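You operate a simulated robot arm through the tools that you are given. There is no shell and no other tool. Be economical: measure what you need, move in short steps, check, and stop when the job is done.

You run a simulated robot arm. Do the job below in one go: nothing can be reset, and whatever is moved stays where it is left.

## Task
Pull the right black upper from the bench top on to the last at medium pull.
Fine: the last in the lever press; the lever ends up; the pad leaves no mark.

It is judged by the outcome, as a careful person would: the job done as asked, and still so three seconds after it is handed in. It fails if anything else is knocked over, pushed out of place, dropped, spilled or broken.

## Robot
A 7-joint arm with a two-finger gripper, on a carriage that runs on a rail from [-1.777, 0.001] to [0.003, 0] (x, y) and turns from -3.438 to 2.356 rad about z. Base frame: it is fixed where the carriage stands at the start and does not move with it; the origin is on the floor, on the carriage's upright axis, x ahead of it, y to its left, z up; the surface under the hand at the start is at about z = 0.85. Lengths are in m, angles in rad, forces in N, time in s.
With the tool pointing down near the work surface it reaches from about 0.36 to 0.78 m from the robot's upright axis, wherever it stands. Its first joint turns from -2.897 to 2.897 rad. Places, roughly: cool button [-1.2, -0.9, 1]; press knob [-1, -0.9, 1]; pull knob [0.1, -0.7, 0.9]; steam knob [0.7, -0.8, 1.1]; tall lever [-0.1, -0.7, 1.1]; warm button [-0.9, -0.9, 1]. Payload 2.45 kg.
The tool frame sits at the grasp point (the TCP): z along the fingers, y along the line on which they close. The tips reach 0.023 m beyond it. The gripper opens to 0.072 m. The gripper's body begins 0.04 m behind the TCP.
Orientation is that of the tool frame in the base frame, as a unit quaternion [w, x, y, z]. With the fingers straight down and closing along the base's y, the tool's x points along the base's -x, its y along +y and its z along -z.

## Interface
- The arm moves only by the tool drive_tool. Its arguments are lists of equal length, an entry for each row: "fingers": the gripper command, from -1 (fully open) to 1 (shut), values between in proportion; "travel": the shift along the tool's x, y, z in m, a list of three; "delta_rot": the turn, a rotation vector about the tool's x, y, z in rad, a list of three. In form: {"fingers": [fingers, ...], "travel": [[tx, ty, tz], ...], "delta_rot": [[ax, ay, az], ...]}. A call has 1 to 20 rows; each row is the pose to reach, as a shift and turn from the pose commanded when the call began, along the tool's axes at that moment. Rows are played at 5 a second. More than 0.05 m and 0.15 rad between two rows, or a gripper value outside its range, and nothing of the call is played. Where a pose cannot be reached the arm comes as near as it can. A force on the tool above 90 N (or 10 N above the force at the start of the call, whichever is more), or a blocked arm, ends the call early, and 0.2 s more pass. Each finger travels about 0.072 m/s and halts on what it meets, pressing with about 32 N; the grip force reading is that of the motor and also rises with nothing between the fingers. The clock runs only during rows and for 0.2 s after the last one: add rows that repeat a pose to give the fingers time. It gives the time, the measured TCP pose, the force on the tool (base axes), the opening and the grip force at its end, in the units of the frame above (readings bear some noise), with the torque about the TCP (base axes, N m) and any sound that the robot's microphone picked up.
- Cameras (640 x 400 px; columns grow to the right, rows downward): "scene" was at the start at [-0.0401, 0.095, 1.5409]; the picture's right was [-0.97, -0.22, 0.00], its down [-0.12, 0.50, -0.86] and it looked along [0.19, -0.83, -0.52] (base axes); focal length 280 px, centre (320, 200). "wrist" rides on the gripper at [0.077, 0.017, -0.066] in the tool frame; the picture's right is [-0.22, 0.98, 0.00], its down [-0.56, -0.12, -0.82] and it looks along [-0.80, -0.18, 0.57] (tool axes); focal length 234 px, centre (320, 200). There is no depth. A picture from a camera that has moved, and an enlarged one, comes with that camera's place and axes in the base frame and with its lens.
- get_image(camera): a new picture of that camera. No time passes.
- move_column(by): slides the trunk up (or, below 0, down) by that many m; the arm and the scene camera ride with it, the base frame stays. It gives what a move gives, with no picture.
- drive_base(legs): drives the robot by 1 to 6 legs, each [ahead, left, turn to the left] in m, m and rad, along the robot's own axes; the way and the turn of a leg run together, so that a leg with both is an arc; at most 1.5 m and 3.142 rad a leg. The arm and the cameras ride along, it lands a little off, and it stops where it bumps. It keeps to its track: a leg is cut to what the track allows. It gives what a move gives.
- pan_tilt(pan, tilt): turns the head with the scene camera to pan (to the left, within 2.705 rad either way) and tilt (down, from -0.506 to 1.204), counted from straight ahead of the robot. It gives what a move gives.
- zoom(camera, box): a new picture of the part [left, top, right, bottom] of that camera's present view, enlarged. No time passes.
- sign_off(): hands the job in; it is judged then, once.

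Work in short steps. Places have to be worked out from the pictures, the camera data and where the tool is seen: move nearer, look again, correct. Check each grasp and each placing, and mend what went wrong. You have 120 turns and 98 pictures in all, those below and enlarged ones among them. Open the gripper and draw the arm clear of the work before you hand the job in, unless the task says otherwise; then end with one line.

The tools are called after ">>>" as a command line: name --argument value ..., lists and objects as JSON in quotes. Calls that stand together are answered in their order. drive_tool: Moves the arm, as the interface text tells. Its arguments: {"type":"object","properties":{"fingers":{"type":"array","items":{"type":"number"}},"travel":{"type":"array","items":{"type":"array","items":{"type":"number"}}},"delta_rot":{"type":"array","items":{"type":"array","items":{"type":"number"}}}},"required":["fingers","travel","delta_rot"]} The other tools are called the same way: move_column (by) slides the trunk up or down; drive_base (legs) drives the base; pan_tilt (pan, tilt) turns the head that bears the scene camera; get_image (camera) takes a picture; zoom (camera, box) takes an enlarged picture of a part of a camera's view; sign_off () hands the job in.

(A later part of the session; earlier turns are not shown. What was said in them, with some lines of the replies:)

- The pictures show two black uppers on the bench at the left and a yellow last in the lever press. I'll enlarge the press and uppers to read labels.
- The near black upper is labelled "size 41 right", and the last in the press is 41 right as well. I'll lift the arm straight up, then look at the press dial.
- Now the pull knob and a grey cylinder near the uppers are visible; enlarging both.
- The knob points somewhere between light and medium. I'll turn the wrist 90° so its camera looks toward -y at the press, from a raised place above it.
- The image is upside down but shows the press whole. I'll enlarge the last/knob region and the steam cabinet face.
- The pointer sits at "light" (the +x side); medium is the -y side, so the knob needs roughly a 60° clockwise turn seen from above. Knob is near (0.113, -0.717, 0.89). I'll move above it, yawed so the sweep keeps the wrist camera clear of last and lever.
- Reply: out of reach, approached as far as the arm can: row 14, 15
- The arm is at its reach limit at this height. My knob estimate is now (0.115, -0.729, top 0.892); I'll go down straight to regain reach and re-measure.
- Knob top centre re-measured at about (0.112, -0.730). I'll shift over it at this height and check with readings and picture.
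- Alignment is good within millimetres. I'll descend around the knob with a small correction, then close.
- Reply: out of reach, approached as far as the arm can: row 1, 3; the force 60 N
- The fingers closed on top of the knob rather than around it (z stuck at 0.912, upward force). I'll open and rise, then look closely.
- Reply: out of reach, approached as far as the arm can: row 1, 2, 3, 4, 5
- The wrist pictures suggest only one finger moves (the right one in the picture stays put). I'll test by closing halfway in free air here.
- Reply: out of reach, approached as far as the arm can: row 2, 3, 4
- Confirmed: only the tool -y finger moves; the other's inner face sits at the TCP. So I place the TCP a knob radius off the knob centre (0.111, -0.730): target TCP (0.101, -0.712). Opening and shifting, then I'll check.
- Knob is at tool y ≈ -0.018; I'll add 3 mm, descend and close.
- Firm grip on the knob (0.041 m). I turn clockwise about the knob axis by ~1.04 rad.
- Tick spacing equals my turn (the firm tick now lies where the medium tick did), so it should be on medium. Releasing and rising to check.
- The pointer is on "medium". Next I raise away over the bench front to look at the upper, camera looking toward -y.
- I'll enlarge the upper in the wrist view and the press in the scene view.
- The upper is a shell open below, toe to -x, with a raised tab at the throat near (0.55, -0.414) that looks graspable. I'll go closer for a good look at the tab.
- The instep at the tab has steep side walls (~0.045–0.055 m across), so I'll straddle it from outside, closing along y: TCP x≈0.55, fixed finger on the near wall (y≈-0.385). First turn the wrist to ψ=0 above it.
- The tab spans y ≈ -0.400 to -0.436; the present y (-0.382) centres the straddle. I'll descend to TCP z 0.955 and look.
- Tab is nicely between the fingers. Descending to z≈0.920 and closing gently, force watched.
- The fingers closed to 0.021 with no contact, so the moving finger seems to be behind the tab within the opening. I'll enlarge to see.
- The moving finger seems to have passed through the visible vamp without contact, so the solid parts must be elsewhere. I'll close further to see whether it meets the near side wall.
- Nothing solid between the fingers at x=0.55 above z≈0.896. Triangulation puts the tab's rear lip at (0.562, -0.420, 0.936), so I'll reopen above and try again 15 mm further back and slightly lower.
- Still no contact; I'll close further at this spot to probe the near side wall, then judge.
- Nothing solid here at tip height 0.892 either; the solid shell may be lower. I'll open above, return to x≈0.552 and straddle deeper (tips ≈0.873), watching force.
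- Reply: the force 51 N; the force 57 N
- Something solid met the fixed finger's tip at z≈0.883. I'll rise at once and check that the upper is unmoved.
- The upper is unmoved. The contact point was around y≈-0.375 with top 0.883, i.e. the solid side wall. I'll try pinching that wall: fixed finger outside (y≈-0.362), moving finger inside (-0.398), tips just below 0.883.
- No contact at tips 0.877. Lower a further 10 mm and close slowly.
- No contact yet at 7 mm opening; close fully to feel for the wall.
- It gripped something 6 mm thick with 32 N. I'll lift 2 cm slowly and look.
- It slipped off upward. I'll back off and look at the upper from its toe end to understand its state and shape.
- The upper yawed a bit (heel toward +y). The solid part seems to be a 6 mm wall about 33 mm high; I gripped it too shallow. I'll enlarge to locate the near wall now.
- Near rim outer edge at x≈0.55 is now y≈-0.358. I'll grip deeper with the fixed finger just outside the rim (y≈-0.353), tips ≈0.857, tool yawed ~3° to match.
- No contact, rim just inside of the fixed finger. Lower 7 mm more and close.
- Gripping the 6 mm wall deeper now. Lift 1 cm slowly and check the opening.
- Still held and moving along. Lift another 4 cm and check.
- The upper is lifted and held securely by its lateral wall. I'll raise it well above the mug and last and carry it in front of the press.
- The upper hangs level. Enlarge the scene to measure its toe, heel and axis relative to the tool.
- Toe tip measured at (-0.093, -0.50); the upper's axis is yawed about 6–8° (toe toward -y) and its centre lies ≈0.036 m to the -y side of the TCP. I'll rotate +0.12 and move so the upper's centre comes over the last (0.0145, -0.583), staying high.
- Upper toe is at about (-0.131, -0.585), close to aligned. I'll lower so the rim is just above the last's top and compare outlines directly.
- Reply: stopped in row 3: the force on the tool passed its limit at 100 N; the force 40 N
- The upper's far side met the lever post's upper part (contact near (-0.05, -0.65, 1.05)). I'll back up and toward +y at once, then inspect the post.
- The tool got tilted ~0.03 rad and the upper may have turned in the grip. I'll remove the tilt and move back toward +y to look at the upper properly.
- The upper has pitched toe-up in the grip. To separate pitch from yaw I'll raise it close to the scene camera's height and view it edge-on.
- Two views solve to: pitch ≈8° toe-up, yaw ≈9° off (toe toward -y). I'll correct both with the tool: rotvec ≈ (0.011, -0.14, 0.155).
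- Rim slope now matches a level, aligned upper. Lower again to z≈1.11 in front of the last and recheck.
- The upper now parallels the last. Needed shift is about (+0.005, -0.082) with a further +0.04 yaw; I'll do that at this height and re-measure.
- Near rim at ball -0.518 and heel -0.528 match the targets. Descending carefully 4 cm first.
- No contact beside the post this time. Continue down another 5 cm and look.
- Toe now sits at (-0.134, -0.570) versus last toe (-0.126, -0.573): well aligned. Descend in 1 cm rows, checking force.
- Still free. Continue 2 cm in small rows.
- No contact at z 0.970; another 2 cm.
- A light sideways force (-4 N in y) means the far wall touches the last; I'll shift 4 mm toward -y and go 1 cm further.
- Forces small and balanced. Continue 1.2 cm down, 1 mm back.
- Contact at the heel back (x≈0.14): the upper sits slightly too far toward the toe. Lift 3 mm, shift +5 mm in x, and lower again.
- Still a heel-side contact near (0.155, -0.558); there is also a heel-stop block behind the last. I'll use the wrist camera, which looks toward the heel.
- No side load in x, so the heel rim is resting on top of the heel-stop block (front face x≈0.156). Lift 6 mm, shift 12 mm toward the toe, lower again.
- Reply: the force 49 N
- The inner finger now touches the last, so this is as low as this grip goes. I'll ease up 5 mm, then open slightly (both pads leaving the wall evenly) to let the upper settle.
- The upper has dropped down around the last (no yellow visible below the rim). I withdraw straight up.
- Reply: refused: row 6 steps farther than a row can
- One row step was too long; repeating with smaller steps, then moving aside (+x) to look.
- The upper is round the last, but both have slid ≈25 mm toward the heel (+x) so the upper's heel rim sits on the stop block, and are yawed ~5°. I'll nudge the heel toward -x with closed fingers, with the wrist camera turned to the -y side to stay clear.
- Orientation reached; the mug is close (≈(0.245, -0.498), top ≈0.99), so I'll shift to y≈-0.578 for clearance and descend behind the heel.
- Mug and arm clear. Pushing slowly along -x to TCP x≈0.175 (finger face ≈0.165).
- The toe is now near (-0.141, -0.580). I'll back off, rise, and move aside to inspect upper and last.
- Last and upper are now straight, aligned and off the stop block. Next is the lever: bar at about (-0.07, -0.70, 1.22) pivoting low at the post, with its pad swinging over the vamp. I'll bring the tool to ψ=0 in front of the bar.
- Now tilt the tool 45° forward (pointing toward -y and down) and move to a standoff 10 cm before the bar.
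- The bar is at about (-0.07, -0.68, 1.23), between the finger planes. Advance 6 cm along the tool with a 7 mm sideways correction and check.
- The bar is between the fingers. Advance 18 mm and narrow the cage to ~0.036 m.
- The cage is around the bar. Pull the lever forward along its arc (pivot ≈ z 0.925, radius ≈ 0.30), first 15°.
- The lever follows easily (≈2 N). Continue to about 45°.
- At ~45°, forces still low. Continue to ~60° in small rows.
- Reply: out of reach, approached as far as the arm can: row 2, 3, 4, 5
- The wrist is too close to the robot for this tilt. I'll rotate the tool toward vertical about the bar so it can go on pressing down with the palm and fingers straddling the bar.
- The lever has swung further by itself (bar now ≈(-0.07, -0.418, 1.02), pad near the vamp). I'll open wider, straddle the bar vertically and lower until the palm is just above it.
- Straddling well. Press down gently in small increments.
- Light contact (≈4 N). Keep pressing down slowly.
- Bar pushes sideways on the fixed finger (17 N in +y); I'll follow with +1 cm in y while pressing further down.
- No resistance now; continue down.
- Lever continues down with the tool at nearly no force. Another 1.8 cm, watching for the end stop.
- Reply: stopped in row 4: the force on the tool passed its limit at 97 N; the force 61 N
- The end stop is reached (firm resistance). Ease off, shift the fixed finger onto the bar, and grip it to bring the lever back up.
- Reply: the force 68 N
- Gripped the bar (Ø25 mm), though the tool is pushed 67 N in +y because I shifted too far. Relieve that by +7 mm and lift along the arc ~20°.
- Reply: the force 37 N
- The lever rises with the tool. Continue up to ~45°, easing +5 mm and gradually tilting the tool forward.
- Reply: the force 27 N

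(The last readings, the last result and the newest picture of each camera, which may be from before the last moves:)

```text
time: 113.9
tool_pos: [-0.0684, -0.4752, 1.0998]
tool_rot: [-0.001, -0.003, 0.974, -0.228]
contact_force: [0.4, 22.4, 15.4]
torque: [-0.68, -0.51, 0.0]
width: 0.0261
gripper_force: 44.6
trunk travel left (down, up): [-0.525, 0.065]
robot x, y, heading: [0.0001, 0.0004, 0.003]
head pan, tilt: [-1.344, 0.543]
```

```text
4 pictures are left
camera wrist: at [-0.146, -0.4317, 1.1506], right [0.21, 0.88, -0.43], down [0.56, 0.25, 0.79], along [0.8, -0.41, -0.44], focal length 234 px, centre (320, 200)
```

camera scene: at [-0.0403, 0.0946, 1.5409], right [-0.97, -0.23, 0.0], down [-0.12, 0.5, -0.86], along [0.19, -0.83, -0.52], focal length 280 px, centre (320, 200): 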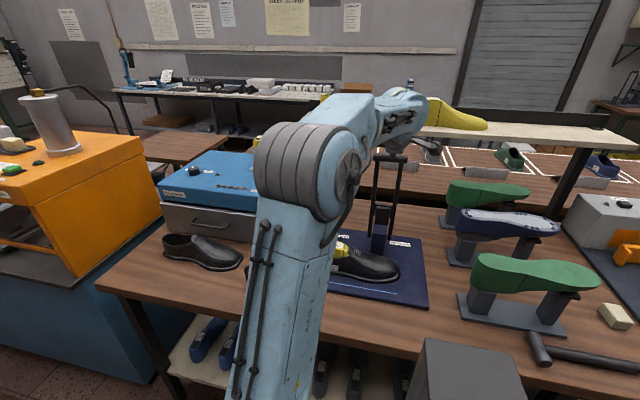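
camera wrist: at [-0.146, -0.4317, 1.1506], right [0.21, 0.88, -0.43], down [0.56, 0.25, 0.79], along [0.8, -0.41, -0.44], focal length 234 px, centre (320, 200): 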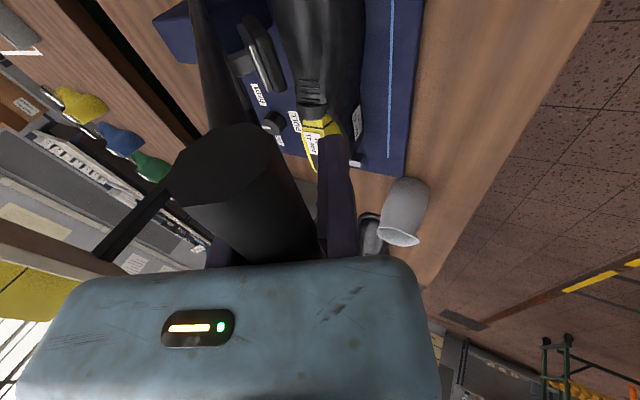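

Lever at ~47° and following; the force is purely radial so I ease outward slightly. Continue to the upright position.

>>> drive_tool --fingers '[0.4, 0.4, 0.4, 0.4, 0.4, 0.4, 0.4, 0.4]' --travel '[[0, -0.0354, -0.0152], [0, -0.0727, -0.0208], [0, -0.1104, -0.022], [0, -0.1482, -0.0189], [0, -0.1854, -0.0114], [0, -0.2213, 0.0004], [0, -0.2354, 0.0067], [0, -0.2354, 0.0067]]' --delta_rot '[[0.055, 0, 0], [0.11, 0, 0], [0.165, 0, 0], [0.22, 0, 0], [0.275, 0, 0], [0.325, 0, 0], [0.325, 0, 0], [0.325, 0, 0]]'

>>> get_image --camera "wrist"

```text
time: 115.7
tool_pos: [-0.0671, -0.6911, 1.1948]
tool_rot: [-0.001, -0.002, 0.924, -0.381]
contact_force: [-3.6, 0.0, 15.7]
torque: [0.29, -0.11, -0.04]
width: 0.0285
gripper_force: 5.9
trunk travel left (down, up): [-0.525, 0.065]
robot x, y, heading: [-0.0052, 0.0004, 0.003]
head pan, tilt: [-1.344, 0.543]
```

```text
3 pictures are left
camera wrist: at [-0.144, -0.633, 1.2289], right [0.21, 0.69, -0.69], down [0.56, 0.49, 0.67], along [0.8, -0.53, -0.28], focal length 234 px, centre (320, 200)
```

wrist: 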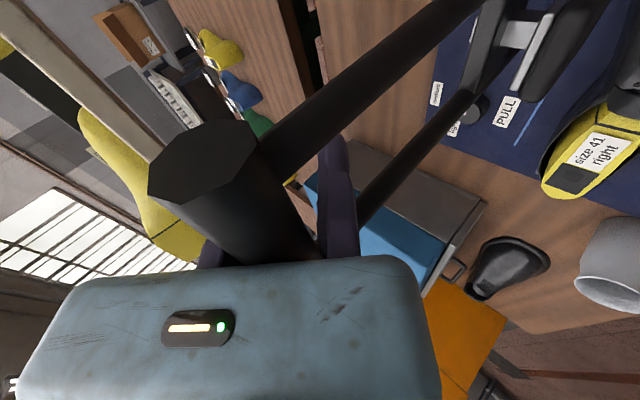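

The lever is back upright (bar ≈(-0.683, 1.223)). Open and retreat straight back along the tool axis.

>>> drive_tool --fingers '[0.2, -0.1, -0.4, -0.4, -0.4, -0.4, -0.4, -0.4, -0.4, -0.4, -0.4]' --travel '[[0, 0, 0], [0, 0.006, 0], [0, 0.008, 0], [0, 0.008, 0], [0, 0.008, -0.02], [0, 0.008, -0.05], [0, 0.008, -0.09], [0, 0.008, -0.13], [0, 0.03, -0.16], [0, 0.06, -0.19], [0, 0.06, -0.19]]' --delta_rot '[[0, 0, 0], [0, 0, 0], [0, 0, 0], [0, 0, 0], [0, 0, 0], [0, 0, 0], [0, 0, 0], [0, 0, 0], [-0.1, 0, 0], [-0.2, 0, 0], [-0.2, 0, 0]]'

```text
time: 118.1
tool_pos: [-0.0681, -0.5138, 1.286]
tool_rot: [-0.002, -0.001, 0.958, -0.285]
contact_force: [-0.9, 0.9, -0.6]
torque: [-0.01, 0.0, -0.03]
width: 0.0506
gripper_force: 0.0
trunk travel left (down, up): [-0.525, 0.065]
robot x, y, heading: [-0.001, -0.0007, 0.003]
head pan, tilt: [-1.344, 0.543]
```

Clear of the lever. Move the arm aside (+x) and check the press.

>>> drive_tool --fingers '[-0.4, -0.4, -0.4, -0.4, -0.4, -0.4, -0.4, -0.4, -0.4]' --travel '[[-0.04, 0, 0], [-0.08, 0, 0], [-0.12, 0, 0], [-0.16, 0, 0], [-0.2, 0, 0], [-0.24, 0, 0], [-0.28, 0, 0], [-0.31, 0, 0], [-0.31, 0, 0]]' --delta_rot '[[-0.05, 0, 0], [-0.12, 0, 0], [-0.2, 0, 0], [-0.28, 0, 0], [-0.36, 0, 0], [-0.44, 0, 0], [-0.52, 0, 0], [-0.58, 0, 0], [-0.58, 0, 0]]'

>>> zoom --camera "scene" --box '[280, 145, 440, 310]'

```text
time: 120.1
tool_pos: [0.2417, -0.5119, 1.2823]
tool_rot: [-0.001, -0.002, 1.0, 0.0]
contact_force: [-0.2, -0.3, -0.9]
torque: [0.0, -0.02, 0.01]
width: 0.0504
gripper_force: 0.1
trunk travel left (down, up): [-0.525, 0.065]
robot x, y, heading: [-0.0008, 0.0018, 0.001]
head pan, tilt: [-1.344, 0.543]
```

```text
2.42 times, centred on (360, 228) of scene
camera zoom: at [-0.0401, 0.0948, 1.5409], right [-0.97, -0.23, 0.0], down [-0.12, 0.5, -0.86], along [0.19, -0.83, -0.52], focal length 678 px, centre (223, 133)
```

zoom: 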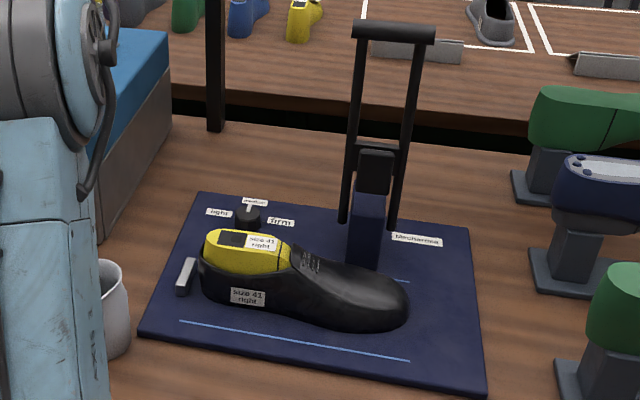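

The upper is now pulled tight on the last (its loose rim is gone), the lever is up and the knob is on medium. A last look at the whole scene and a close-up.

>>> zoom --camera "scene" --box '[310, 220, 410, 290]'

>>> get_image --camera "scene"

```text
5.71 times, centred on (360, 255) of scene
camera zoom: at [-0.0401, 0.0948, 1.5409], right [-0.97, -0.23, 0.0], down [-0.12, 0.5, -0.86], along [0.19, -0.83, -0.52], focal length 1597 px, centre (91, -114)
```

zoom: 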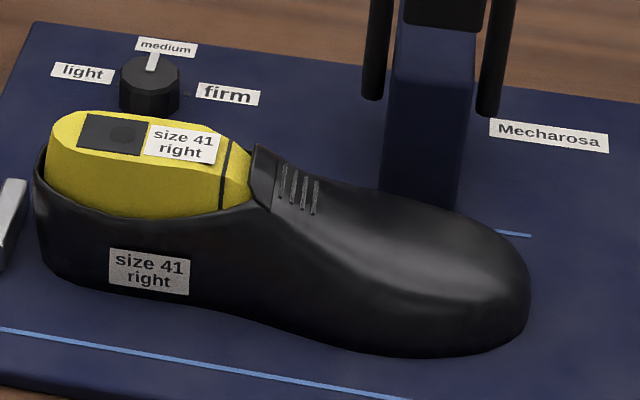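

```text
0 pictures are left
camera scene: at [-0.0401, 0.0948, 1.5409], right [-0.97, -0.23, 0.0], down [-0.12, 0.5, -0.86], along [0.19, -0.83, -0.52], focal length 280 px, centre (320, 200)
```

scene: 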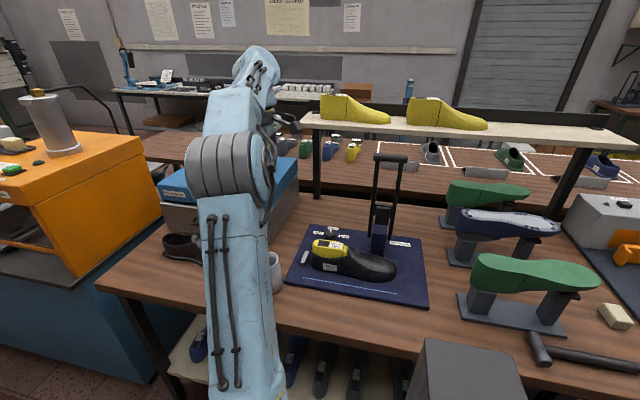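

The upper is on the last without a visible mark, the lever is up, the knob is on medium, nothing else is disturbed, and the gripper is open and clear. Handing in.

>>> sign_off

```text
The job is handed in.
```

The right black upper (size 41) is pulled on to the size 41 right last in the lever press at medium pull, the lever is back up, and no pad mark is visible.
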